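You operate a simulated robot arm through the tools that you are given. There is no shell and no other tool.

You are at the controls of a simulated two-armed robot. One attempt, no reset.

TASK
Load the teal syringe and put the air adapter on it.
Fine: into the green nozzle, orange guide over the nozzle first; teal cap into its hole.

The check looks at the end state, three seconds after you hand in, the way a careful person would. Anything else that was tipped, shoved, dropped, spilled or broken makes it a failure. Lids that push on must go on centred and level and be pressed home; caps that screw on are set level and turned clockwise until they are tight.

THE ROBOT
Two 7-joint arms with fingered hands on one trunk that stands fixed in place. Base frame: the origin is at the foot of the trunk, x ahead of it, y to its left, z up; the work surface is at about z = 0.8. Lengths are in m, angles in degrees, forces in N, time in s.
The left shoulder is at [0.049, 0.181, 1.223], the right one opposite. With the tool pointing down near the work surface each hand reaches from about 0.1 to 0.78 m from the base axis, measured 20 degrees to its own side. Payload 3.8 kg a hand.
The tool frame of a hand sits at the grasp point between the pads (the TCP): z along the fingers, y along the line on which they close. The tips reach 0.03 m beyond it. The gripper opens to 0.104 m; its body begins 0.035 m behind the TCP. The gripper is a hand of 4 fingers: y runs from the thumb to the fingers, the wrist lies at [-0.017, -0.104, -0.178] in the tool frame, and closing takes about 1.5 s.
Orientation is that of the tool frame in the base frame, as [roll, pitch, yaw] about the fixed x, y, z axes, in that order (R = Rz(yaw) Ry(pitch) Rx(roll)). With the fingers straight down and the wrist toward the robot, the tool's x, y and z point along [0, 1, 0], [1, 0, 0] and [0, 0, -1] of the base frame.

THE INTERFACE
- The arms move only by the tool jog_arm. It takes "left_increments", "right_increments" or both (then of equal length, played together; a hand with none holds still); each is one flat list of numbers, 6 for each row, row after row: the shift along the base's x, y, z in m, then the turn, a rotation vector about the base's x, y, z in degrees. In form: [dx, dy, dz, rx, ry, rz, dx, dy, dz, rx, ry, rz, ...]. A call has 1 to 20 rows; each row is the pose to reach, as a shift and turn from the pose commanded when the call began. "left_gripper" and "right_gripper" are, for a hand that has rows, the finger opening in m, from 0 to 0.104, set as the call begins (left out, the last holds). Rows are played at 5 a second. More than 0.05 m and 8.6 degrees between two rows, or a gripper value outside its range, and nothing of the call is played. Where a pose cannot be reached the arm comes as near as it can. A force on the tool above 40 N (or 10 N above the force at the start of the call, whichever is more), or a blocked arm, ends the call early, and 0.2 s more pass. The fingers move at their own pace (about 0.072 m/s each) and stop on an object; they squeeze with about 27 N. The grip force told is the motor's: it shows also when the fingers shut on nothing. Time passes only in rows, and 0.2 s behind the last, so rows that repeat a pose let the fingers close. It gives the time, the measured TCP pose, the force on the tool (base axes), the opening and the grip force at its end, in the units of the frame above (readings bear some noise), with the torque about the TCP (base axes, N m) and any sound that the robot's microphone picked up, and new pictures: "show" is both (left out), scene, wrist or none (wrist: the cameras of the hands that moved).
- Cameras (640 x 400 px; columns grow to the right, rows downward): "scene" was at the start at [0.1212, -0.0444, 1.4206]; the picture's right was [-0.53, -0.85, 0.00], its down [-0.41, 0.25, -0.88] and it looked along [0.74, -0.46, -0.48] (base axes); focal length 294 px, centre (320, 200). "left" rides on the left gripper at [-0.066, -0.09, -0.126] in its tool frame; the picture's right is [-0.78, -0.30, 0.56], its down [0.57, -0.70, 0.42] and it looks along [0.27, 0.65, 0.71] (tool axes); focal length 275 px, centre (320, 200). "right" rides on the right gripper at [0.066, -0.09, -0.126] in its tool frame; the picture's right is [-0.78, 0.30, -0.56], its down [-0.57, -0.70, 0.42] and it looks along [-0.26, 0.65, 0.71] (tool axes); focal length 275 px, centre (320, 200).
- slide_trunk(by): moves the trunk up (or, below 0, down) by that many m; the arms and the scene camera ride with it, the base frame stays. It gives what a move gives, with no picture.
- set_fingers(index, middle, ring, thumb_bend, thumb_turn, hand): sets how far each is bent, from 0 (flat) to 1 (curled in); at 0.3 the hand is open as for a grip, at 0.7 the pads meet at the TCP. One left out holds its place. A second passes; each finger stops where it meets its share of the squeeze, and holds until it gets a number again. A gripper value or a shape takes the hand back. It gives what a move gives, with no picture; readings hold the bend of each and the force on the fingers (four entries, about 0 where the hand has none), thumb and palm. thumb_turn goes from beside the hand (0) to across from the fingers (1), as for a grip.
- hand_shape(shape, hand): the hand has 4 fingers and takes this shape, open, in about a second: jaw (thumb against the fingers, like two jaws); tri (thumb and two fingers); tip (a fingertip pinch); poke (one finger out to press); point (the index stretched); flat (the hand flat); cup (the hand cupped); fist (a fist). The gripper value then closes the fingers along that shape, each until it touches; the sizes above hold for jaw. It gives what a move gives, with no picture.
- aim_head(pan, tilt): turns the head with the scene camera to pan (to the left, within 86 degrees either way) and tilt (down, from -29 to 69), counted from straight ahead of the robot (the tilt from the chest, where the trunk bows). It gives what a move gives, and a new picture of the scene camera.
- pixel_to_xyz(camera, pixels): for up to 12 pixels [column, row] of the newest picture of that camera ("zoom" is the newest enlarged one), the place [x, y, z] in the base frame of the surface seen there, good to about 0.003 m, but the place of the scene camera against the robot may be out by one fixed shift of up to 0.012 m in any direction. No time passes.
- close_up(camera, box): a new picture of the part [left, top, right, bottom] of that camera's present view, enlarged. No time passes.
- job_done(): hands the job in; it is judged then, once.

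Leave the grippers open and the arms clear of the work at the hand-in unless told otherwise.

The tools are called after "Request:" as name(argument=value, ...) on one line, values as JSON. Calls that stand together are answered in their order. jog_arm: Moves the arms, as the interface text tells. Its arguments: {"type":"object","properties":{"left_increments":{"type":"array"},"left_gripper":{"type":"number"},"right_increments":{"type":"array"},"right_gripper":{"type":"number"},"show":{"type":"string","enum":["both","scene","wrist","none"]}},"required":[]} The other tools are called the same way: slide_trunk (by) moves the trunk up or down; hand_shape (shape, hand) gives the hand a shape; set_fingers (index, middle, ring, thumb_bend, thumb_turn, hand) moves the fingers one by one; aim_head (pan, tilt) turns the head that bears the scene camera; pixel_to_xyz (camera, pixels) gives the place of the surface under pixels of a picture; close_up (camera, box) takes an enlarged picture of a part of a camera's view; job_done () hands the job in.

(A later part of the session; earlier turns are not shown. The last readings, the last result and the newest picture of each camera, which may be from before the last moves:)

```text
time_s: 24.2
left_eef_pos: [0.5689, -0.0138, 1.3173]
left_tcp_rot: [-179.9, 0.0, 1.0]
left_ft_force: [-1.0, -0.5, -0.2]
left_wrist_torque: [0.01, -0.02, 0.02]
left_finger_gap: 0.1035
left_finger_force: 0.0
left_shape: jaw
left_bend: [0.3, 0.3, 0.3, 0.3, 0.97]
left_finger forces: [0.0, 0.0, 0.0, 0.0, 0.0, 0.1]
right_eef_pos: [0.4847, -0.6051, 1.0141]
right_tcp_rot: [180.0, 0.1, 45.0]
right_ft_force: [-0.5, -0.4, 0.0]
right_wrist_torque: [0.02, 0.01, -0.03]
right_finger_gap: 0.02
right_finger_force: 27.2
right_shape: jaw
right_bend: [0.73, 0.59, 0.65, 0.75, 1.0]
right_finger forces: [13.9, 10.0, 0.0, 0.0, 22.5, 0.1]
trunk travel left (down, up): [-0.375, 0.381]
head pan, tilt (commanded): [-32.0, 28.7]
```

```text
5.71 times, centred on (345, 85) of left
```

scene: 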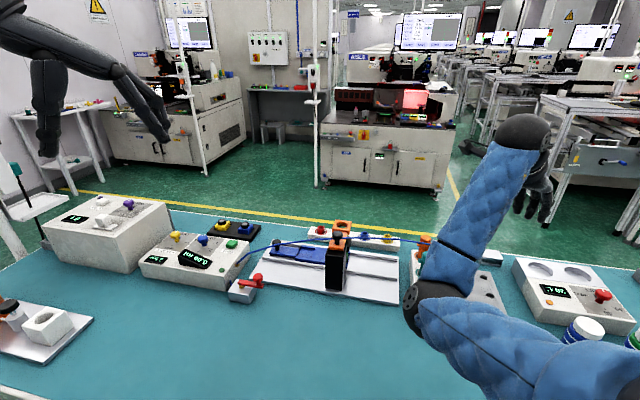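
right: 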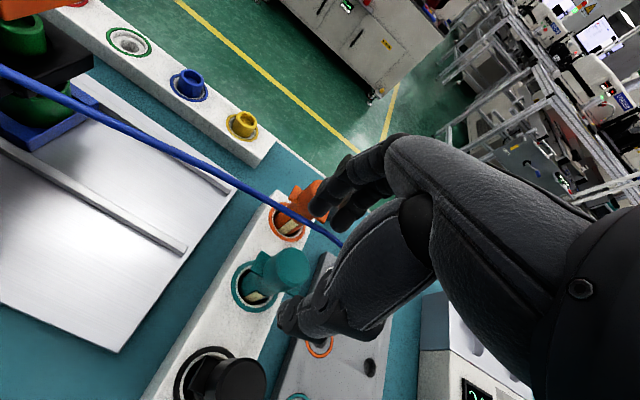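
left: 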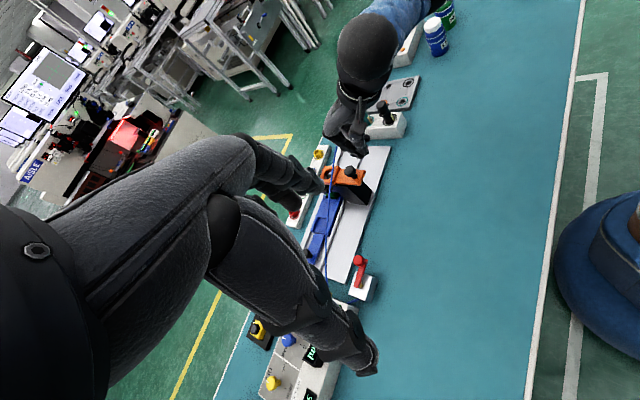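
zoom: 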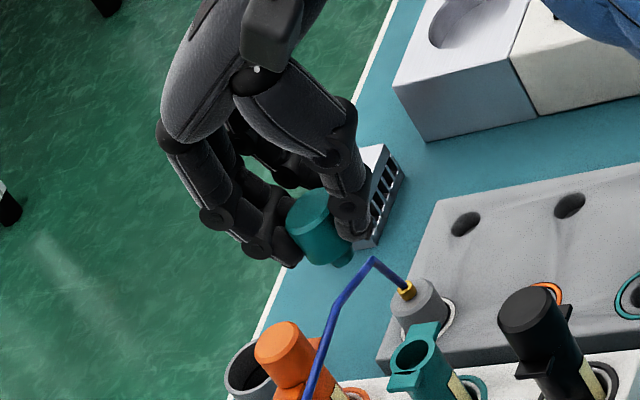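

The cap has a short plug beneath (left zoom near (342,260)) and hangs about level. I'll find the cap's centre in hand and the barrel mouth from a fresh right-camera zoom.

Request:
close_up(camera="right", box=[250, 200, 330, 270])

Request:
pixel_to_xyz(camera="zoom", pixels=[[410, 200], [320, 190], [400, 110], [470, 130], [500, 180], [370, 270], [340, 250], [330, 130], [440, 230], [300, 215], [250, 150], [260, 220]])

Request:
close_up(camera="right", box=[230, 250, 310, 320])

Request:
pixel_to_xyz(camera="zoom", pixels=[[290, 155], [250, 170], [330, 140], [285, 110], [300, 205], [200, 120], [380, 180], [255, 130], [325, 185], [290, 180]])

```text
5.71 times, centred on (290, 235) of right
```

zoom: 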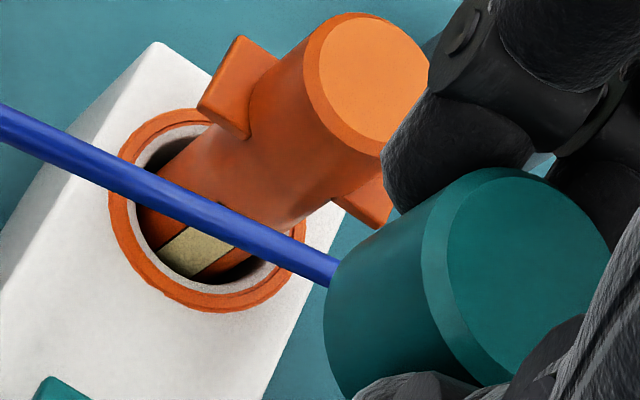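

```text
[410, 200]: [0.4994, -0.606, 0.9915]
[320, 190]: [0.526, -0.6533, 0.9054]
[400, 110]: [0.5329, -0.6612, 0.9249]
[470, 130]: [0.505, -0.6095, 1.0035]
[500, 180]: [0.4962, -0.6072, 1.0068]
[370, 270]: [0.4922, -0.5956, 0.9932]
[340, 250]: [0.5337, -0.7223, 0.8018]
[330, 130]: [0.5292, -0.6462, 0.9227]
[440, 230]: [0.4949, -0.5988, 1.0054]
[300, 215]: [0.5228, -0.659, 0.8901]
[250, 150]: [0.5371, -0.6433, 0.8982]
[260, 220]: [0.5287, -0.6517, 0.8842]
```

```text
5.71 times, centred on (270, 285) of right
```

zoom: 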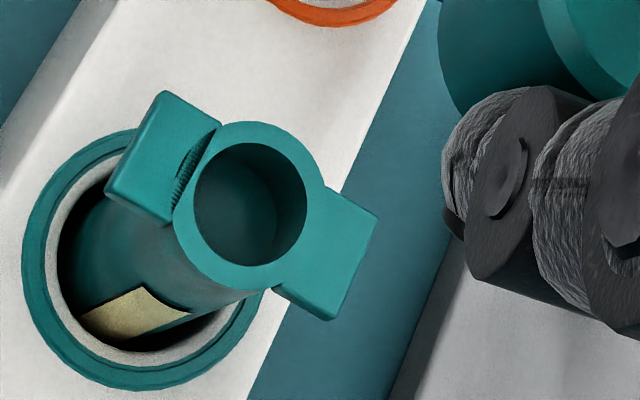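

```text
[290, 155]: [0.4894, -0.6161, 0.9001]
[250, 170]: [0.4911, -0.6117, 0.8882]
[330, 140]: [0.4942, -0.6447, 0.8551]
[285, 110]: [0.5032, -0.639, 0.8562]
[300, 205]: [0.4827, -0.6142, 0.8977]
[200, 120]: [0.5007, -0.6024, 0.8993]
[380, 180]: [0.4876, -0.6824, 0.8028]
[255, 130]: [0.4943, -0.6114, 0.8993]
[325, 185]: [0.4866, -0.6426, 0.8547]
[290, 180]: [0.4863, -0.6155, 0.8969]
```

Request:
close_up(camera="right", box=[250, 200, 350, 270])

Request:
pixel_to_xyz(camera="zoom", pixels=[[455, 200], [455, 230], [440, 235], [400, 200], [440, 165], [520, 230], [500, 190], [470, 280], [410, 300], [380, 250], [450, 330], [480, 260]])

```text
5.71 times, centred on (300, 235) of right
```

zoom: 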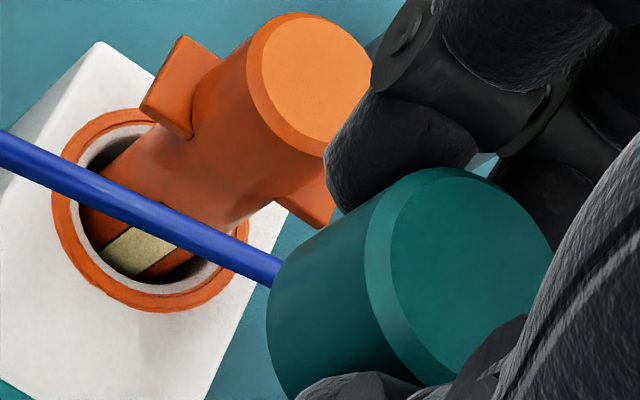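

```text
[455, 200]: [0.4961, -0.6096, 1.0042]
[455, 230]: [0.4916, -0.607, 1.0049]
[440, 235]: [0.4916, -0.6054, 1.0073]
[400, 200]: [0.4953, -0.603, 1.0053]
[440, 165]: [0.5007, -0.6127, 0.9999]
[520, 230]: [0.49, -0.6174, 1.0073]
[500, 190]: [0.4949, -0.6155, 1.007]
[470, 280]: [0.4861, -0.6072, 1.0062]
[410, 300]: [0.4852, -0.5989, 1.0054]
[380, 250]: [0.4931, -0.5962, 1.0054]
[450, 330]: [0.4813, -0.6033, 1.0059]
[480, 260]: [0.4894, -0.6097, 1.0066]
```

Cap top centre in hand ≈(0.486,−0.606) with TCP (0.484,−0.6046): offset about +2 mm, −1.4 mm; its top is level, ~7 mm below TCP; body bottom is ≈0.0325 below TCP. Now I carry it at this height to above the teal-ringed hole (0.3647,−0.6253) and lower to TCP z≈0.90 to check alignment.

Request:
jog_arm(right_increments=[-0.03, -0.005, 0.01, 0, 0, 0, -0.07, -0.011, 0.01, 0, 0, 0, -0.11, -0.0175, 0.01, 0, 0, 0, -0.1215, -0.0193, 0.0, 0, 0, 0, -0.1215, -0.0193, -0.04, 0, 0, 0, -0.1215, -0.0193, -0.08, 0, 0, 0, -0.1215, -0.0193, -0.113, 0, 0, 0], show="both")

Request:
close_up(camera="right", box=[240, 180, 400, 320])

Request:
close_up(camera="left", box=[330, 30, 430, 110])

```text
time_s: 25.8
left_eef_pos: [0.5685, -0.016, 1.3173]
left_tcp_rot: [-179.9, -0.1, 1.0]
left_ft_force: [0.0, 0.0, 0.4]
left_wrist_torque: [-0.01, -0.01, 0.0]
left_finger_gap: 0.1036
left_finger_force: 0.0
left_shape: jaw
left_bend: [0.3, 0.3, 0.3, 0.3, 0.97]
left_finger forces: [0.0, 0.1, 0.0, 0.1, 0.1, 0.0]
right_eef_pos: [0.3639, -0.6244, 0.8969]
right_tcp_rot: [179.9, 0.0, 45.0]
right_ft_force: [-0.6, 0.3, -0.1]
right_wrist_torque: [0.01, 0.0, -0.01]
right_finger_gap: 0.0199
right_finger_force: 26.9
right_shape: jaw
right_bend: [0.73, 0.59, 0.65, 0.75, 1.0]
right_finger forces: [14.2, 10.5, 0.0, 0.0, 22.6, 0.0]
trunk travel left (down, up): [-0.375, 0.381]
head pan, tilt (commanded): [-32.0, 28.7]
```

scene: 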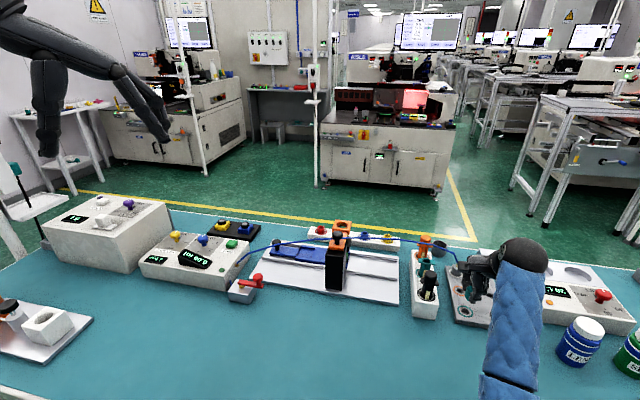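
right: 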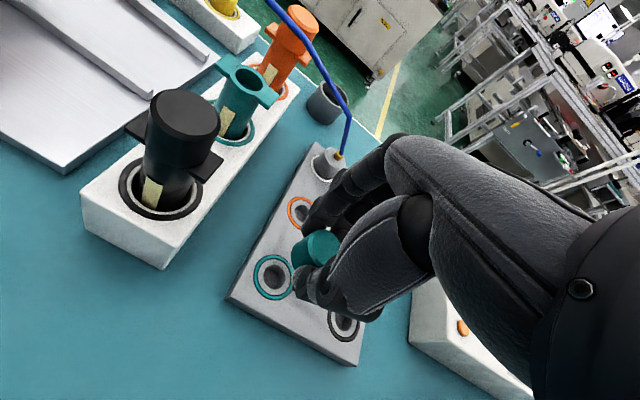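

```text
2.86 times, centred on (320, 250) of right
```

zoom: 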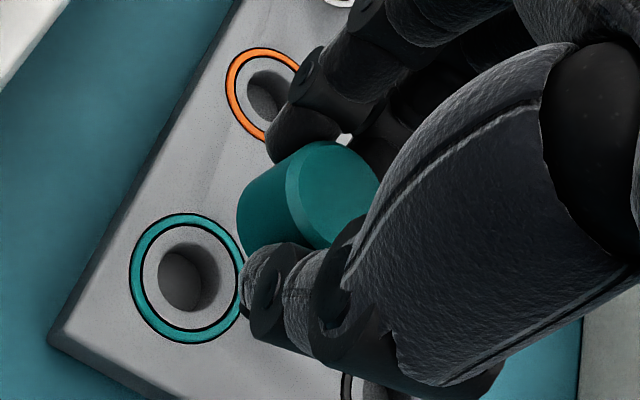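

```text
5.00 times, centred on (380, 70) of left
```

zoom: 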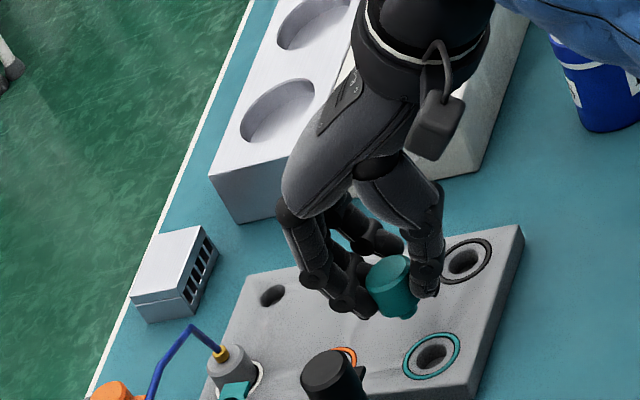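

From this zoom I'll measure the ring (points on the teal band at (137,280), (188,219), (205,336), (236,255), inner rim points) and the cap's top disc centre (335,197).

Request:
close_up(camera="right", box=[240, 180, 400, 320])

Request:
pixel_to_xyz(camera="zoom", pixels=[[136, 285], [188, 218], [205, 337], [238, 255], [150, 320], [215, 225], [150, 240], [185, 336], [335, 197], [305, 160], [360, 165], [345, 230]])

Request:
pixel_to_xyz(camera="zoom", pixels=[[145, 278], [188, 228], [228, 260], [195, 328], [180, 275], [295, 200], [320, 150], [372, 190], [325, 240], [310, 225], [240, 210], [265, 190]])

```text
2.86 times, centred on (320, 250) of right
```

zoom: 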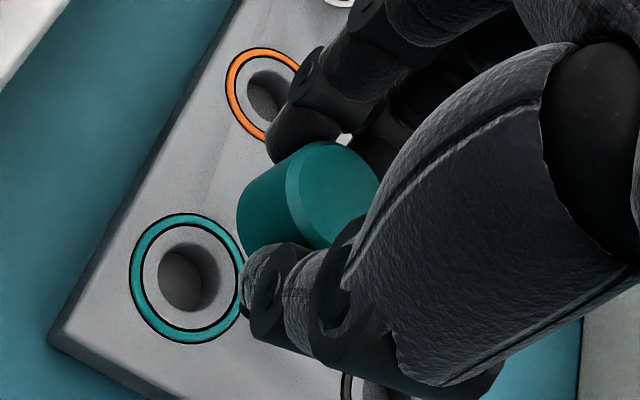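

```text
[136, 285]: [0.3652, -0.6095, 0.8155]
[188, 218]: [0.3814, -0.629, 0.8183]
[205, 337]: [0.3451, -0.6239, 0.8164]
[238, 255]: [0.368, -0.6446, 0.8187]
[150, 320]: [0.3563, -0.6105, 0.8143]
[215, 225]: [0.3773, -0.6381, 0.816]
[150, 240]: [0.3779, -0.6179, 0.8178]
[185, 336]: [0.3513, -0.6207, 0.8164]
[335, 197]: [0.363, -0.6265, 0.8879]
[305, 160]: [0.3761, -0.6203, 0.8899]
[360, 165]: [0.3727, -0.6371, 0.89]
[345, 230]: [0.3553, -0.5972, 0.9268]
```

```text
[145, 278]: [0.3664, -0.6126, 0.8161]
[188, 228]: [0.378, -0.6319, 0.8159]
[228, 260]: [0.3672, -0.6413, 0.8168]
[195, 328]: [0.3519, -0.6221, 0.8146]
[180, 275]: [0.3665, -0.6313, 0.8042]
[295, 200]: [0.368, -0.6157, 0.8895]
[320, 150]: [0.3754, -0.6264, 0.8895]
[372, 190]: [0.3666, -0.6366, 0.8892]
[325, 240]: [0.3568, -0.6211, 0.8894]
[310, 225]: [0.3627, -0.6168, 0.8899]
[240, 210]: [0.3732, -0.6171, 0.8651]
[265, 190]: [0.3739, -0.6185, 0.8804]
```

Cap centre ≈(0.366,−0.626), hole centre ≈(0.365,−0.626): about 1 mm apart. I correct by −0.8 mm in x and lower in small steps toward seating (cap body on the plate at TCP z≈0.8485), watching force.

Request:
jog_arm(right_increments=[-0.0008, 0, -0.015, 0, 0, 0, -0.0008, 0, -0.03, 0, 0, 0, -0.0008, 0, -0.035, 0, 0, 0, -0.0008, 0, -0.038, 0, 0, 0, -0.0008, 0, -0.041, 0, 0, 0, -0.0008, 0, -0.044, 0, 0, 0], show="none")

Request:
close_up(camera="right", box=[240, 180, 400, 320])

Request:
close_up(camera="left", box=[350, 50, 430, 110])

```text
time_s: 27.2
left_eef_pos: [0.5689, -0.0148, 1.3176]
left_tcp_rot: [-179.9, 0.0, 0.9]
left_ft_force: [-0.2, -0.6, 0.1]
left_wrist_torque: [-0.01, -0.01, -0.01]
left_finger_gap: 0.1037
left_finger_force: 0.0
left_shape: jaw
left_bend: [0.3, 0.3, 0.3, 0.3, 0.97]
left_finger forces: [0.0, 0.1, 0.0, 0.0, 0.0, 0.0]
right_eef_pos: [0.3602, -0.623, 0.8546]
right_tcp_rot: [180.0, 0.1, 44.9]
right_ft_force: [2.2, -0.8, 0.9]
right_wrist_torque: [-0.02, -0.04, -0.02]
right_finger_gap: 0.02
right_finger_force: 27.5
right_shape: jaw
right_bend: [0.73, 0.59, 0.65, 0.75, 1.0]
right_finger forces: [15.0, 11.0, 0.0, 0.0, 22.4, 0.0]
trunk travel left (down, up): [-0.375, 0.381]
head pan, tilt (commanded): [-32.0, 28.7]
```

```text
2.86 times, centred on (320, 250) of right
```

zoom: 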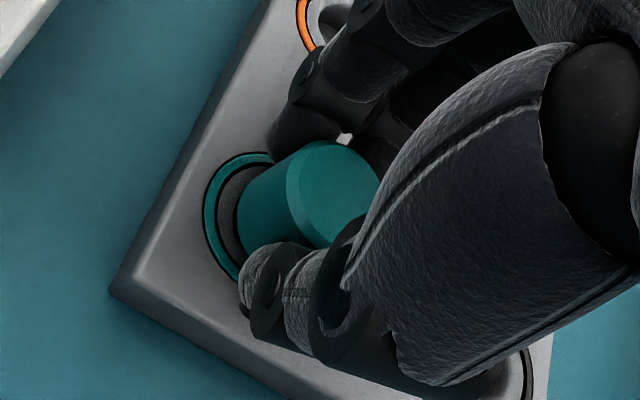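

```text
6.67 times, centred on (390, 80) of left
```

zoom: 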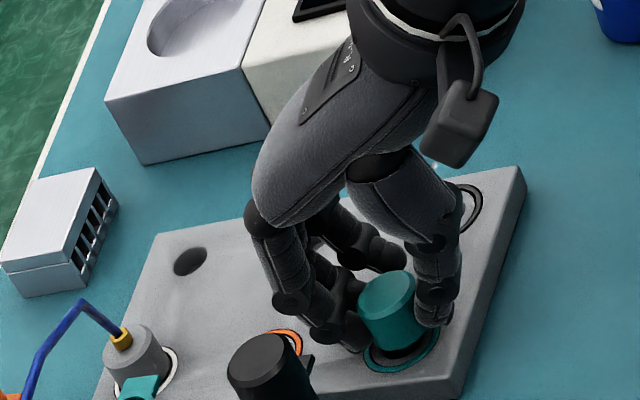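

The plug is entering the hole; a light 2 N side force in +x says I'm slightly too far in −x. I move back 1 mm in +x and continue down in 2 mm steps.

Request:
jog_arm(right_increments=[0.001, -0.0003, 0, 0, 0, 0, 0.001, -0.0003, -0.002, 0, 0, 0, 0.001, -0.0003, -0.004, 0, 0, 0, 0.001, -0.0003, -0.006, 0, 0, 0, 0.001, -0.0003, -0.008, 0, 0, 0], show="none")

Request:
close_up(camera="right", box=[240, 180, 400, 320])

Request:
close_up(camera="left", box=[350, 50, 430, 110])

```text
time_s: 28.4
left_eef_pos: [0.5685, -0.0148, 1.3176]
left_tcp_rot: [-179.9, 0.0, 0.9]
left_ft_force: [0.6, -0.4, -0.2]
left_wrist_torque: [-0.04, 0.01, -0.02]
left_finger_gap: 0.1037
left_finger_force: 0.1
left_shape: jaw
left_bend: [0.3, 0.3, 0.3, 0.3, 0.97]
left_finger forces: [0.0, 0.1, 0.1, 0.0, 0.1, 0.0]
right_eef_pos: [0.3614, -0.6236, 0.8479]
right_tcp_rot: [179.8, 0.1, 45.0]
right_ft_force: [0.1, -0.6, 4.6]
right_wrist_torque: [-0.05, -0.07, 0.0]
right_finger_gap: 0.0197
right_finger_force: 26.8
right_shape: jaw
right_bend: [0.73, 0.59, 0.65, 0.75, 1.0]
right_finger forces: [14.8, 11.2, 0.0, 0.0, 23.2, 0.0]
trunk travel left (down, up): [-0.375, 0.381]
head pan, tilt (commanded): [-32.0, 28.7]
```

```text
2.86 times, centred on (320, 250) of right
```

zoom: 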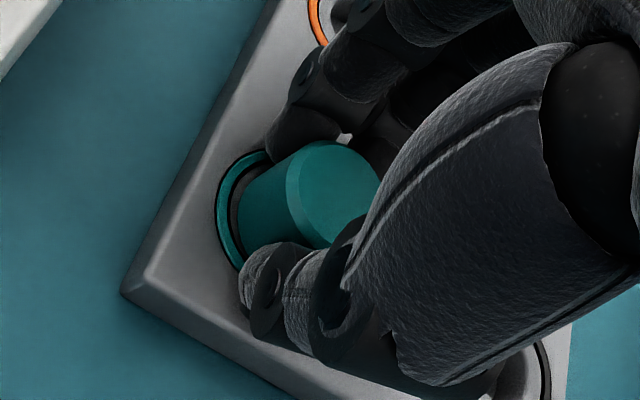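

```text
6.67 times, centred on (390, 80) of left
```

zoom: 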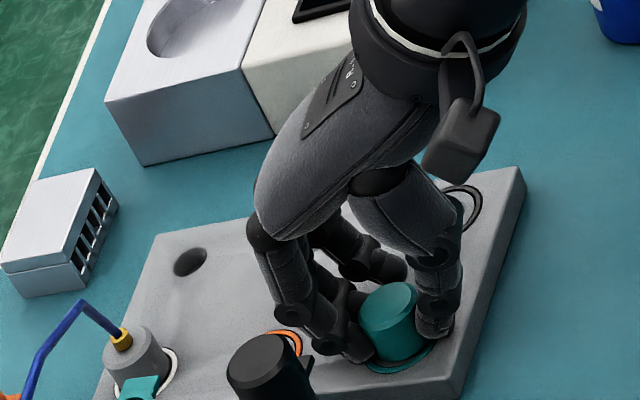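

Vertical force 4.6 N at TCP z 0.848, where seating was expected. I'll press 2 mm more to make sure it's home, watching the force.

Request:
jog_arm(right_increments=[0, 0, -0.001, 0, 0, 0, 0, 0, -0.002, 0, 0, 0, 0, 0, -0.002, 0, 0, 0], show="none")

Request:
close_up(camera="left", box=[370, 70, 420, 110])

```text
time_s: 29.2
left_eef_pos: [0.5676, -0.0134, 1.3175]
left_tcp_rot: [-179.9, -0.1, 1.0]
left_ft_force: [-0.6, -0.7, 0.4]
left_wrist_torque: [0.02, 0.0, 0.01]
left_finger_gap: 0.1038
left_finger_force: 0.0
left_shape: jaw
left_bend: [0.3, 0.3, 0.3, 0.3, 0.97]
left_finger forces: [0.1, 0.0, 0.0, 0.0, 0.1, 0.1]
right_eef_pos: [0.362, -0.6236, 0.8486]
right_tcp_rot: [179.7, 0.0, 45.0]
right_ft_force: [-2.9, -1.8, 14.7]
right_wrist_torque: [-0.18, 0.0, -0.05]
right_finger_gap: 0.02
right_finger_force: 27.4
right_shape: jaw
right_bend: [0.73, 0.59, 0.65, 0.75, 1.0]
right_finger forces: [14.9, 12.9, 0.0, 0.0, 26.4, 0.1]
trunk travel left (down, up): [-0.375, 0.381]
head pan, tilt (commanded): [-32.0, 28.7]
```

```text
10.00 times, centred on (395, 90) of left
```

zoom: 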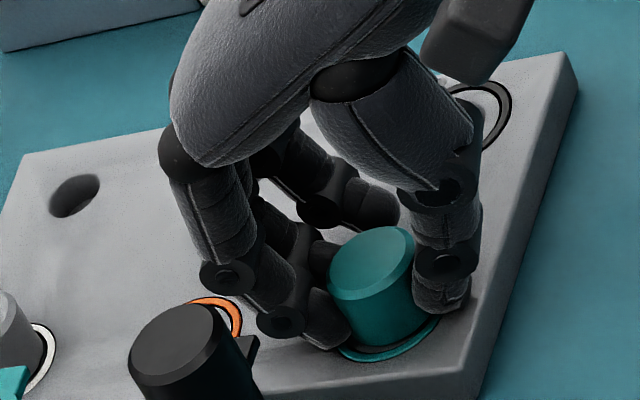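

The TCP stays at 0.848 and the force rises to 14.7 N: the cap is down on the plate. I relieve the push (up 2 mm), open the fingers to 0.05 and then lift straight up.

Request:
jog_arm(right_increments=[0, 0, 0.002, 0, 0, 0, 0, 0, 0.002, 0, 0, 0], show="none")

Request:
jog_arm(right_increments=[0, 0, 0, 0, 0, 0, 0, 0, 0, 0, 0, 0, 0, 0, 0, 0, 0, 0, 0, 0, 0, 0, 0, 0, 0, 0, 0, 0, 0, 0], right_gripper=0.05, show="none")

Request:
close_up(camera="left", box=[370, 70, 420, 110])

```text
time_s: 29.8
left_eef_pos: [0.5681, -0.0143, 1.3178]
left_tcp_rot: [-179.9, 0.0, 1.0]
left_ft_force: [0.2, 0.6, 0.4]
left_wrist_torque: [0.01, 0.02, -0.01]
left_finger_gap: 0.1039
left_finger_force: 0.0
left_shape: jaw
left_bend: [0.3, 0.3, 0.3, 0.3, 0.97]
left_finger forces: [0.0, 0.0, 0.1, 0.0, 0.0, 0.0]
right_eef_pos: [0.3618, -0.6217, 0.8477]
right_tcp_rot: [180.0, 0.0, 45.0]
right_ft_force: [-0.8, -3.1, 9.5]
right_wrist_torque: [-0.15, -0.07, -0.07]
right_finger_gap: 0.0204
right_finger_force: 27.2
right_shape: jaw
right_bend: [0.73, 0.59, 0.65, 0.75, 1.0]
right_finger forces: [15.5, 12.8, 0.0, 0.1, 24.5, 0.1]
trunk travel left (down, up): [-0.375, 0.381]
head pan, tilt (commanded): [-32.0, 28.7]
```

```text
time_s: 31.0
left_eef_pos: [0.5683, -0.0155, 1.3162]
left_tcp_rot: [-179.8, 0.0, 0.9]
left_ft_force: [0.3, 0.7, 0.1]
left_wrist_torque: [0.0, 0.01, 0.02]
left_finger_gap: 0.1036
left_finger_force: 0.1
left_shape: jaw
left_bend: [0.3, 0.3, 0.3, 0.3, 0.97]
left_finger forces: [0.0, 0.0, 0.0, 0.1, 0.0, 0.1]
right_eef_pos: [0.362, -0.6233, 0.8473]
right_tcp_rot: [-179.8, -0.1, 45.1]
right_ft_force: [-0.4, 0.3, 1.5]
right_wrist_torque: [0.01, -0.05, 0.03]
right_finger_gap: 0.0495
right_finger_force: 0.1
right_shape: jaw
right_bend: [0.74, 0.45, 0.42, 0.69, 1.0]
right_finger forces: [0.9, 0.4, 0.1, 0.0, 0.0, 0.1]
trunk travel left (down, up): [-0.375, 0.381]
head pan, tilt (commanded): [-32.0, 28.7]
```

```text
10.00 times, centred on (395, 90) of left
```

zoom: 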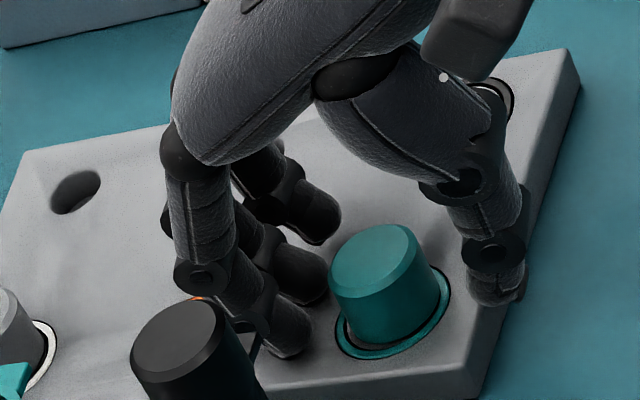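

The fingers are open and free of the cap, which stands in the teal ring. I lift straight up by 12 cm and check how it sits.

Request:
jog_arm(right_increments=[0, 0, 0.01, 0, 0, 0, 0, 0, 0.03, 0, 0, 0, 0, 0, 0.06, 0, 0, 0, 0, 0, 0.1, 0, 0, 0, 0, 0, 0.14, 0, 0, 0], show="both")

Request:
close_up(camera="left", box=[360, 60, 430, 120])

Request:
close_up(camera="right", box=[220, 200, 340, 320])

Request:
close_up(camera="scene", box=[440, 240, 520, 330])

```text
time_s: 32.2
left_eef_pos: [0.5692, -0.0144, 1.318]
left_tcp_rot: [-180.0, 0.0, 1.0]
left_ft_force: [0.3, 0.7, -0.7]
left_wrist_torque: [0.03, 0.0, 0.0]
left_finger_gap: 0.1036
left_finger_force: 0.1
left_shape: jaw
left_bend: [0.3, 0.3, 0.3, 0.3, 0.97]
left_finger forces: [0.0, 0.1, 0.1, 0.1, 0.0, 0.0]
right_eef_pos: [0.3616, -0.6215, 0.9916]
right_tcp_rot: [-179.9, 0.1, 45.0]
right_ft_force: [0.2, -0.2, -0.8]
right_wrist_torque: [0.02, -0.04, -0.03]
right_finger_gap: 0.0499
right_finger_force: 0.0
right_shape: jaw
right_bend: [0.74, 0.45, 0.42, 0.69, 1.0]
right_finger forces: [0.0, 0.0, 0.0, 0.0, 0.0, 0.1]
trunk travel left (down, up): [-0.375, 0.381]
head pan, tilt (commanded): [-32.0, 28.7]
```

scene: 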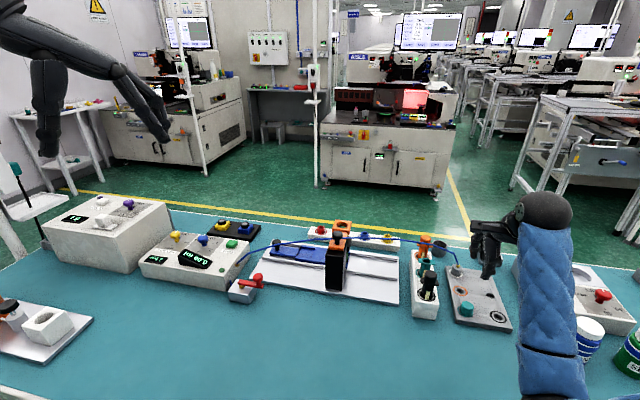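
right: 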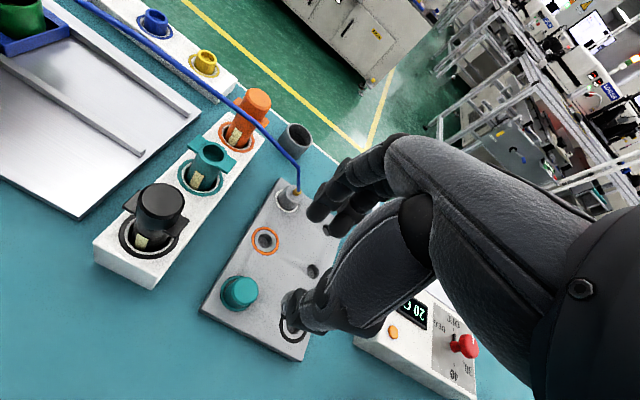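

```text
6.67 times, centred on (395, 90) of left
```

zoom: 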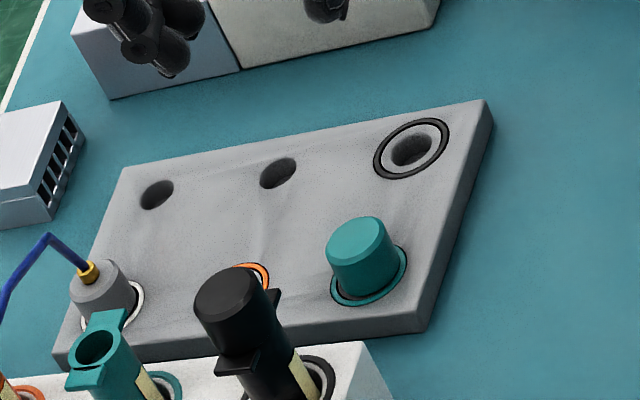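

```text
3.33 times, centred on (280, 260) of right
```

zoom: 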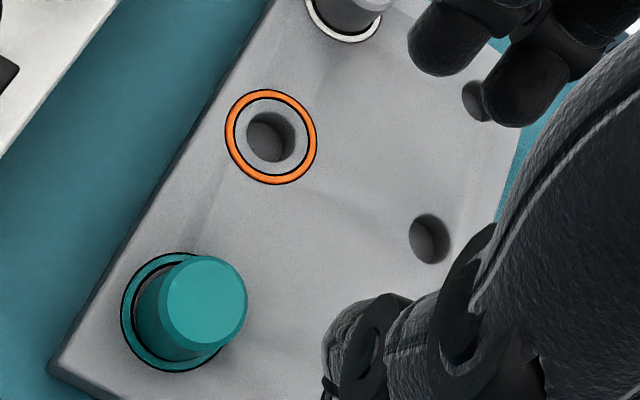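

```text
4.44 times, centred on (480, 285) of scene
```

zoom: 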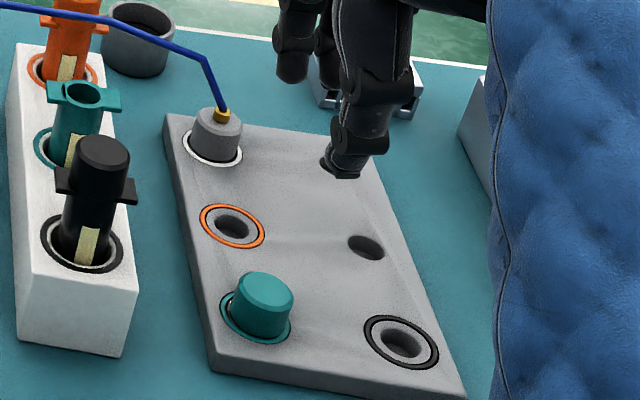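

I check the level and the height of the placed cap: points on its top disc in a fresh right zoom, compared with the adapter's top.

Request:
close_up(camera="right", box=[220, 200, 340, 320])

Request:
pixel_to_xyz(camera="zoom", pixels=[[207, 300], [180, 290], [235, 300], [215, 268], [205, 335], [185, 320], [228, 325], [172, 305], [128, 310], [180, 258], [150, 355], [210, 360]])

```text
3.33 times, centred on (280, 260) of right
```

zoom: 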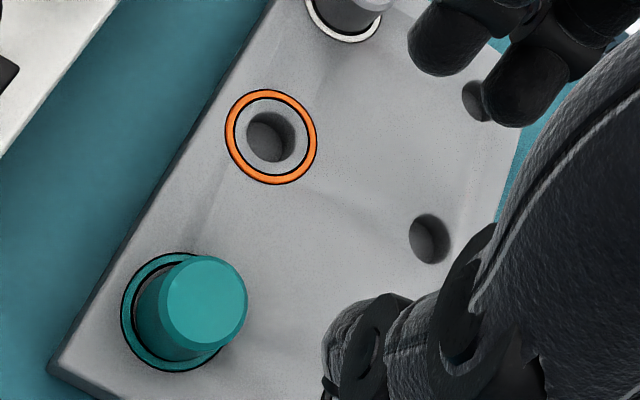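

```text
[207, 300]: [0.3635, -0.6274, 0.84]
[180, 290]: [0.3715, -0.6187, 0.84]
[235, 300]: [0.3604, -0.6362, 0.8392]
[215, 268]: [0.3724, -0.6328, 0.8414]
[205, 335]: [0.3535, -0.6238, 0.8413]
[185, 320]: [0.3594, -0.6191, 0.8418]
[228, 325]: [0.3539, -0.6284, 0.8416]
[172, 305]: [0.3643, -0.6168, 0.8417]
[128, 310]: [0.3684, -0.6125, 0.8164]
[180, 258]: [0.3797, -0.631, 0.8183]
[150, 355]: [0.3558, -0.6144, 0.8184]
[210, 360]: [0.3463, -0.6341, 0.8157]
```

The cap's top is level at z≈0.840–0.842, i.e. 25 mm body standing on the plate (0.816): seated. Now the syringe: I go back above it (TCP z≈0.99) and measure the barrel mouth.

Request:
jog_arm(right_increments=[0.02, 0.003, 0.02, 0, 0, 0, 0.06, 0.01, 0.03, 0, 0, 0, 0.1, 0.0165, 0.03, 0, 0, 0, 0.1211, 0.0197, 0.02, 0, 0, 0, 0.1211, 0.0197, 0.0, 0, 0, 0], show="wrist")

Request:
close_up(camera="right", box=[220, 210, 320, 310])

```text
time_s: 33.4
left_eef_pos: [0.569, -0.0143, 1.3172]
left_tcp_rot: [-179.9, 0.0, 1.0]
left_ft_force: [-0.4, -1.0, 0.3]
left_wrist_torque: [-0.02, 0.03, 0.01]
left_finger_gap: 0.1038
left_finger_force: 0.1
left_shape: jaw
left_bend: [0.3, 0.3, 0.3, 0.3, 0.97]
left_finger forces: [0.0, 0.1, 0.1, 0.0, 0.0, 0.0]
right_eef_pos: [0.4811, -0.6017, 0.9884]
right_tcp_rot: [180.0, 0.0, 45.0]
right_ft_force: [-0.1, -0.7, -0.3]
right_wrist_torque: [-0.03, -0.04, 0.01]
right_finger_gap: 0.0495
right_finger_force: 0.1
right_shape: jaw
right_bend: [0.74, 0.45, 0.42, 0.69, 1.0]
right_finger forces: [0.0, 0.0, 0.0, 0.1, 0.0, 0.0]
trunk travel left (down, up): [-0.375, 0.381]
head pan, tilt (commanded): [-32.0, 28.7]
```

right: 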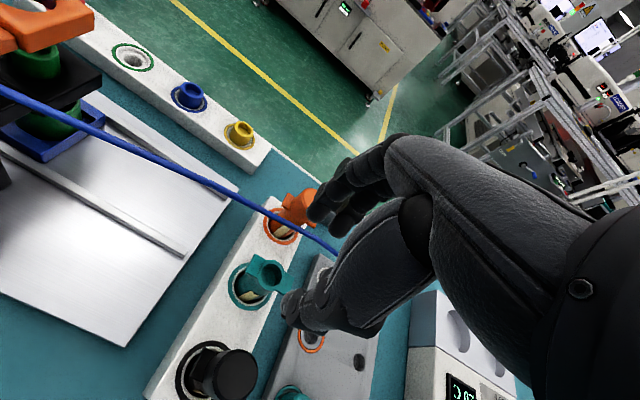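

```text
4.00 times, centred on (270, 260) of right
```

zoom: 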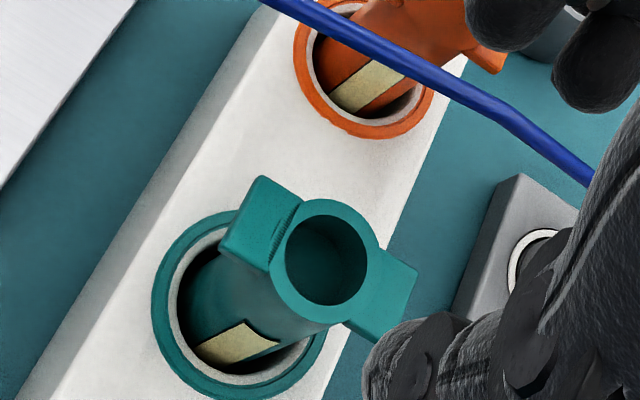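

I measure rim points of the barrel (mouth rim centre about (323,262) in this zoom), wing ends and the teal holder ring.

Request:
pixel_to_xyz(camera="zoom", pixels=[[278, 258], [373, 270], [322, 206], [330, 314], [292, 218], [365, 235], [360, 295], [290, 297], [265, 190], [400, 275], [240, 245], [375, 330]])

Request:
pixel_to_xyz(camera="zoom", pixels=[[165, 290], [230, 222], [190, 365], [250, 385], [310, 360], [160, 320], [195, 235], [240, 335], [200, 345], [265, 345], [210, 270], [300, 320]])

```text
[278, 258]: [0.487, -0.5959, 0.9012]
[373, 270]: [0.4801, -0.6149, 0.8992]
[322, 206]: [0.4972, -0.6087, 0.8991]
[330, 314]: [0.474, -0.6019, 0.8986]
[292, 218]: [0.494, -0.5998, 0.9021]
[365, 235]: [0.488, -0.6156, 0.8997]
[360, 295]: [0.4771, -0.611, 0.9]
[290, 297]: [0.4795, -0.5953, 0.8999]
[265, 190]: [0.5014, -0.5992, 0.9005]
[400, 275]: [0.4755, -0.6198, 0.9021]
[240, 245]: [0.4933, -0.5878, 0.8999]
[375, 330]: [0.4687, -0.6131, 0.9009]
```

```text
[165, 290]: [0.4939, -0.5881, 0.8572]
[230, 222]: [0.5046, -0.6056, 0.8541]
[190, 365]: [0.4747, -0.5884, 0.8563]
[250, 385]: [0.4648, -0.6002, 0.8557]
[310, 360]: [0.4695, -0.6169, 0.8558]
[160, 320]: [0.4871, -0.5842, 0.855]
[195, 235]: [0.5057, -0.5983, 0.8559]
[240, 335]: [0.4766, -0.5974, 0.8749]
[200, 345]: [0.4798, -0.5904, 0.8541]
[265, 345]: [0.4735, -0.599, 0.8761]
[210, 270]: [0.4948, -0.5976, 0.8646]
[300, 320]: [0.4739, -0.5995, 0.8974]
```

Barrel mouth centre (0.4846,−0.6054), upright and centred in its ring; wings ±7 mm wide across the row. I narrow to 0.042 and shift so the closed grasp centre falls on the barrel, then descend to TCP z≈0.902 (tips ≈0.874, below the wings, well above holder top 0.856), pausing near the top.

Request:
jog_arm(right_increments=[-0.0018, 0.001, 0, 0, 0, 0, -0.0018, 0.001, 0, 0, 0, 0, -0.0018, 0.001, -0.02, 0, 0, 0, -0.0018, 0.001, -0.045, 0, 0, 0], right_gripper=0.042, show="none")

Request:
close_up(camera="left", box=[300, 60, 380, 130])

Request:
close_up(camera="right", box=[220, 170, 380, 330])

```text
time_s: 34.4
left_eef_pos: [0.5694, -0.0152, 1.3169]
left_tcp_rot: [-179.8, 0.0, 0.9]
left_ft_force: [0.1, -0.2, 0.1]
left_wrist_torque: [0.02, -0.01, -0.01]
left_finger_gap: 0.1035
left_finger_force: 0.0
left_shape: jaw
left_bend: [0.3, 0.3, 0.3, 0.3, 0.97]
left_finger forces: [0.0, 0.2, 0.0, 0.1, 0.0, 0.0]
right_eef_pos: [0.4812, -0.602, 0.9415]
right_tcp_rot: [180.0, -0.1, 45.0]
right_ft_force: [0.0, -1.1, -0.4]
right_wrist_torque: [-0.03, 0.0, 0.01]
right_finger_gap: 0.0425
right_finger_force: 0.0
right_shape: jaw
right_bend: [0.74, 0.49, 0.45, 0.72, 1.0]
right_finger forces: [0.1, 0.0, 0.0, 0.0, 0.1, 0.1]
trunk travel left (down, up): [-0.375, 0.381]
head pan, tilt (commanded): [-32.0, 28.7]
```

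```text
5.71 times, centred on (340, 95) of left
```

zoom: 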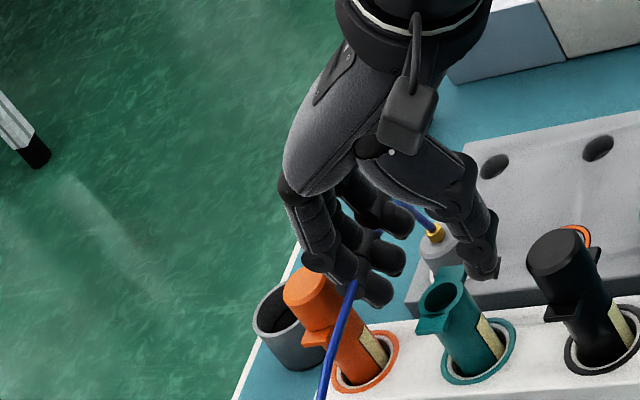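

```text
2.50 times, centred on (300, 250) of right
```

zoom: 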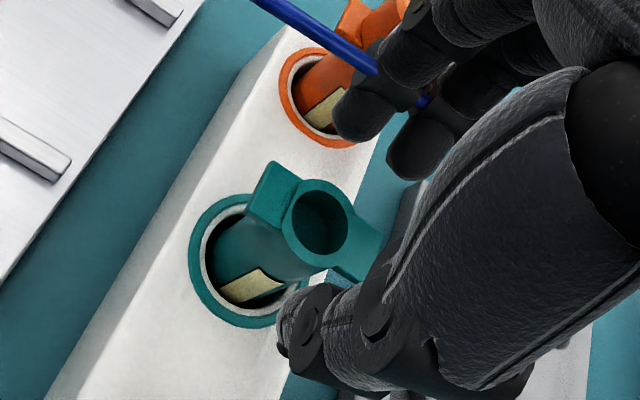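

The fingers go down between the caps. I check the knuckle clearance to the orange cap numerically before the last 4 cm: knuckle pixels (300,225), (318,250), (348,268) in the left view and orange cap.

Request:
close_up(camera="left", box=[310, 70, 370, 120])

Request:
pixel_to_xyz(camera="zoom", pixels=[[240, 215], [265, 235], [300, 250], [320, 260], [345, 255], [225, 180], [260, 260], [225, 265], [475, 215], [490, 250], [500, 215], [440, 150]])

```text
8.00 times, centred on (340, 95) of left
```

zoom: 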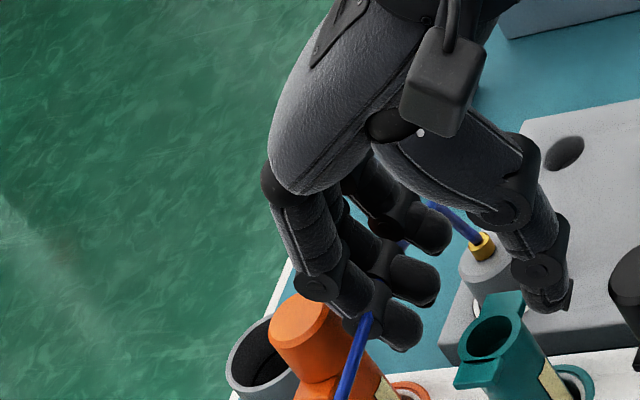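

```text
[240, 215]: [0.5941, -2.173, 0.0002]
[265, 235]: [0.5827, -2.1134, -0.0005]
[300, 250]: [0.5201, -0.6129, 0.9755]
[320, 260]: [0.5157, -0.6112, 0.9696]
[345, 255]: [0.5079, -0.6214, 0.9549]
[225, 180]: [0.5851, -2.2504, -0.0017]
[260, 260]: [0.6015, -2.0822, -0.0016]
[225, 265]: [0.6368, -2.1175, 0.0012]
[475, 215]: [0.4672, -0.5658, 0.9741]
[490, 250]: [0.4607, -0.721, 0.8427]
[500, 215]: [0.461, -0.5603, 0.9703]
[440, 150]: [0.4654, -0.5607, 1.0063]
```

Clearances are about 1–2 cm on both sides. I lower the last 4.1 cm to TCP z≈0.902.

Request:
jog_arm(right_increments=[0, 0, -0.012, 0, 0, 0, 0, 0, -0.024, 0, 0, 0, 0, 0, -0.034, 0, 0, 0, 0, 0, -0.041, 0, 0, 0], show="none")

Request:
close_up(camera="left", box=[310, 70, 380, 130])

Request:
close_up(camera="right", box=[220, 170, 380, 330])

```text
time_s: 35.4
left_eef_pos: [0.5685, -0.0155, 1.3179]
left_tcp_rot: [-179.9, 0.0, 0.9]
left_ft_force: [-0.3, -0.3, 0.4]
left_wrist_torque: [0.0, 0.04, 0.01]
left_finger_gap: 0.1038
left_finger_force: 0.0
left_shape: jaw
left_bend: [0.3, 0.3, 0.3, 0.3, 0.97]
left_finger forces: [0.0, 0.1, 0.0, 0.1, 0.0, 0.0]
right_eef_pos: [0.4811, -0.6031, 0.9008]
right_tcp_rot: [-180.0, 0.0, 45.0]
right_ft_force: [-0.4, 0.0, 0.3]
right_wrist_torque: [0.01, 0.0, -0.01]
right_finger_gap: 0.0424
right_finger_force: 0.0
right_shape: jaw
right_bend: [0.74, 0.49, 0.45, 0.72, 1.0]
right_finger forces: [0.0, 0.0, 0.0, 0.1, 0.0, 0.0]
trunk travel left (down, up): [-0.375, 0.381]
head pan, tilt (commanded): [-32.0, 28.7]
```

```text
6.67 times, centred on (345, 100) of left
```

zoom: 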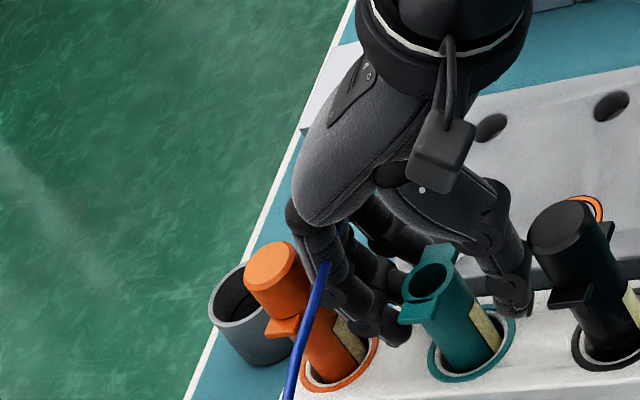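

```text
2.50 times, centred on (300, 250) of right
```

zoom: 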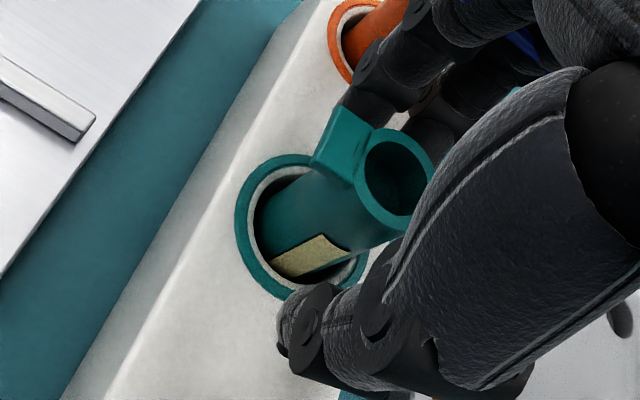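

No contact so far, fingers straddle the barrel across the wings' direction. Close the fingers.

Request:
jog_arm(right_increments=[0, 0, 0, 0, 0, 0, 0, 0, 0, 0, 0, 0, 0, 0, 0, 0, 0, 0, 0, 0, 0, 0, 0, 0, 0, 0, 0, 0, 0, 0, 0, 0, 0, 0, 0, 0, 0, 0, 0, 0, 0, 0, 0, 0, 0, 0, 0, 0], right_gripper=0, show="none")

Request:
close_up(camera="left", box=[310, 70, 380, 130])

Request:
close_up(camera="right", box=[220, 170, 380, 330])

```text
time_s: 37.2
left_eef_pos: [0.5683, -0.0137, 1.3177]
left_tcp_rot: [-179.9, 0.1, 0.9]
left_ft_force: [-0.1, 0.0, 0.2]
left_wrist_torque: [0.03, -0.03, 0.01]
left_finger_gap: 0.1037
left_finger_force: 0.0
left_shape: jaw
left_bend: [0.3, 0.3, 0.3, 0.3, 0.97]
left_finger forces: [0.0, 0.1, 0.0, 0.0, 0.0, 0.1]
right_eef_pos: [0.4814, -0.6043, 0.9006]
right_tcp_rot: [179.9, 0.0, 45.0]
right_ft_force: [0.4, -0.7, 0.1]
right_wrist_torque: [0.0, 0.02, 0.01]
right_finger_gap: 0.0178
right_finger_force: 26.8
right_shape: jaw
right_bend: [0.73, 0.63, 0.67, 0.75, 1.0]
right_finger forces: [15.8, 6.6, 0.0, 0.0, 22.4, 0.1]
trunk travel left (down, up): [-0.375, 0.381]
head pan, tilt (commanded): [-32.0, 28.7]
```

```text
6.67 times, centred on (345, 100) of left
```

zoom: 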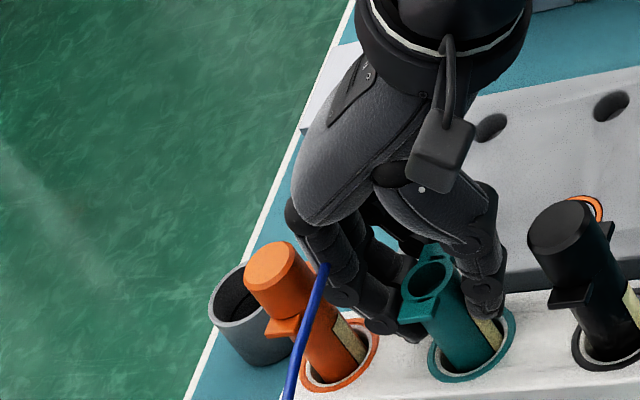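

```text
2.50 times, centred on (300, 250) of right
```

zoom: 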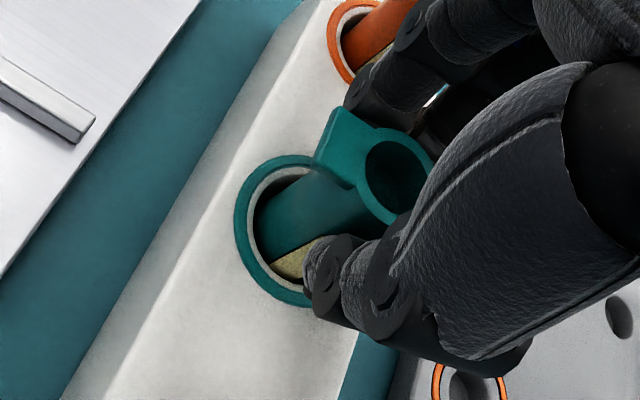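

The barrel is gripped (index 15.8 N, middle 6.6 N, thumb 22.4 N). I lift straight up 14 cm in steps, then look at its length and uprightness.

Request:
jog_arm(right_increments=[0, 0, 0.005, 0, 0, 0, 0, 0, 0.015, 0, 0, 0, 0, 0, 0.03, 0, 0, 0, 0, 0, 0.05, 0, 0, 0, 0, 0, 0.075, 0, 0, 0, 0, 0, 0.1, 0, 0, 0, 0, 0, 0.125, 0, 0, 0, 0, 0, 0.14, 0, 0, 0], show="both")

Request:
close_up(camera="left", box=[300, 30, 390, 120])

Request:
close_up(camera="right", box=[220, 170, 380, 330])

Request:
close_up(camera="scene", box=[390, 160, 490, 290])

```text
time_s: 39.0
left_eef_pos: [0.5689, -0.0153, 1.3172]
left_tcp_rot: [-179.9, 0.0, 0.9]
left_ft_force: [-0.5, 0.5, -0.6]
left_wrist_torque: [-0.02, -0.02, 0.01]
left_finger_gap: 0.1038
left_finger_force: 0.1
left_shape: jaw
left_bend: [0.3, 0.3, 0.3, 0.3, 0.97]
left_finger forces: [0.0, 0.0, 0.0, 0.0, 0.0, 0.1]
right_eef_pos: [0.4795, -0.6011, 1.0415]
right_tcp_rot: [180.0, 0.1, 44.9]
right_ft_force: [0.1, 0.1, -0.2]
right_wrist_torque: [0.0, 0.02, 0.02]
right_finger_gap: 0.0175
right_finger_force: 26.7
right_shape: jaw
right_bend: [0.73, 0.63, 0.67, 0.75, 1.0]
right_finger forces: [15.8, 6.8, 0.0, 0.0, 22.5, 0.1]
trunk travel left (down, up): [-0.375, 0.381]
head pan, tilt (commanded): [-32.0, 28.7]
```

scene: 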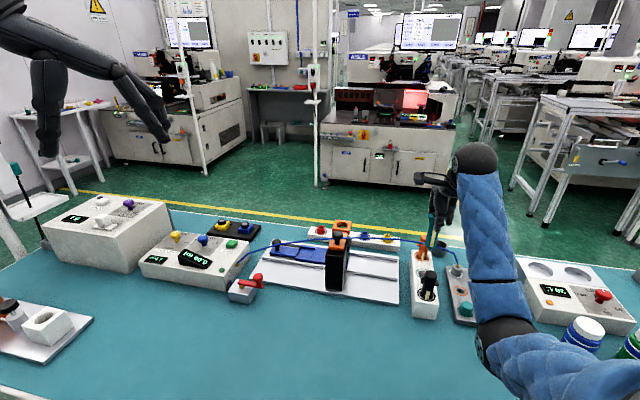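
right: 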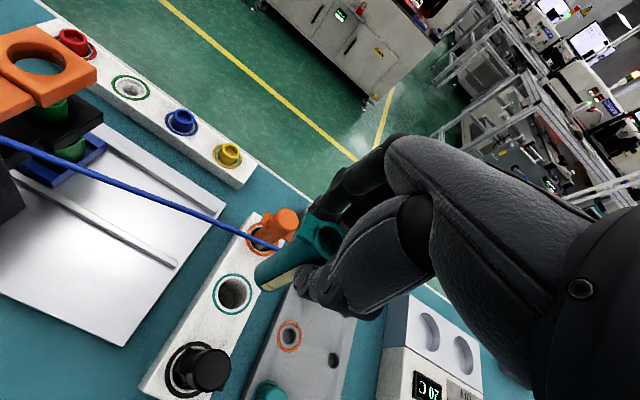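

```text
4.44 times, centred on (345, 75) of left
```

zoom: 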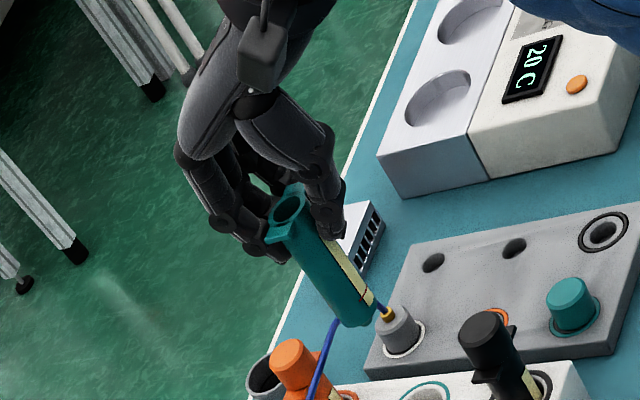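

```text
2.50 times, centred on (300, 250) of right
```

zoom: 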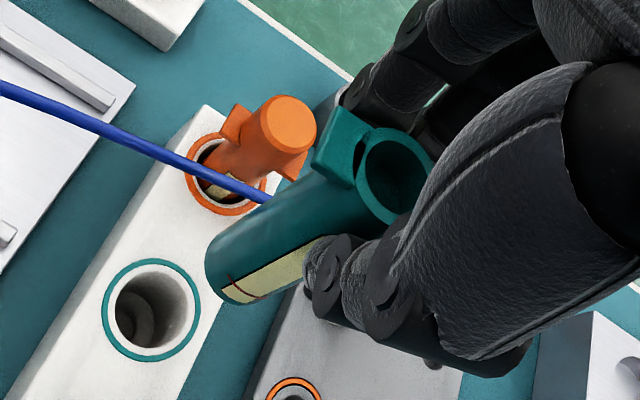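

```text
3.08 times, centred on (440, 225) of scene
```

zoom: 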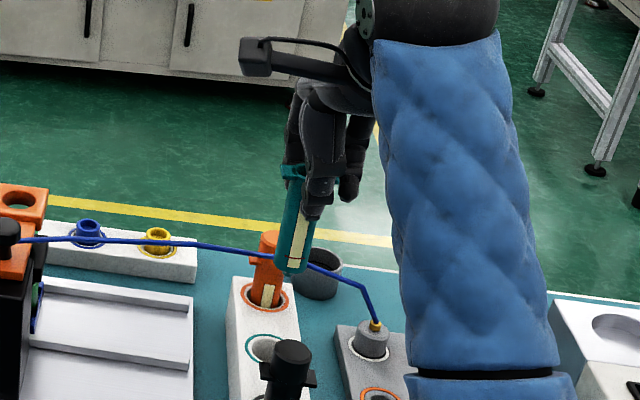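

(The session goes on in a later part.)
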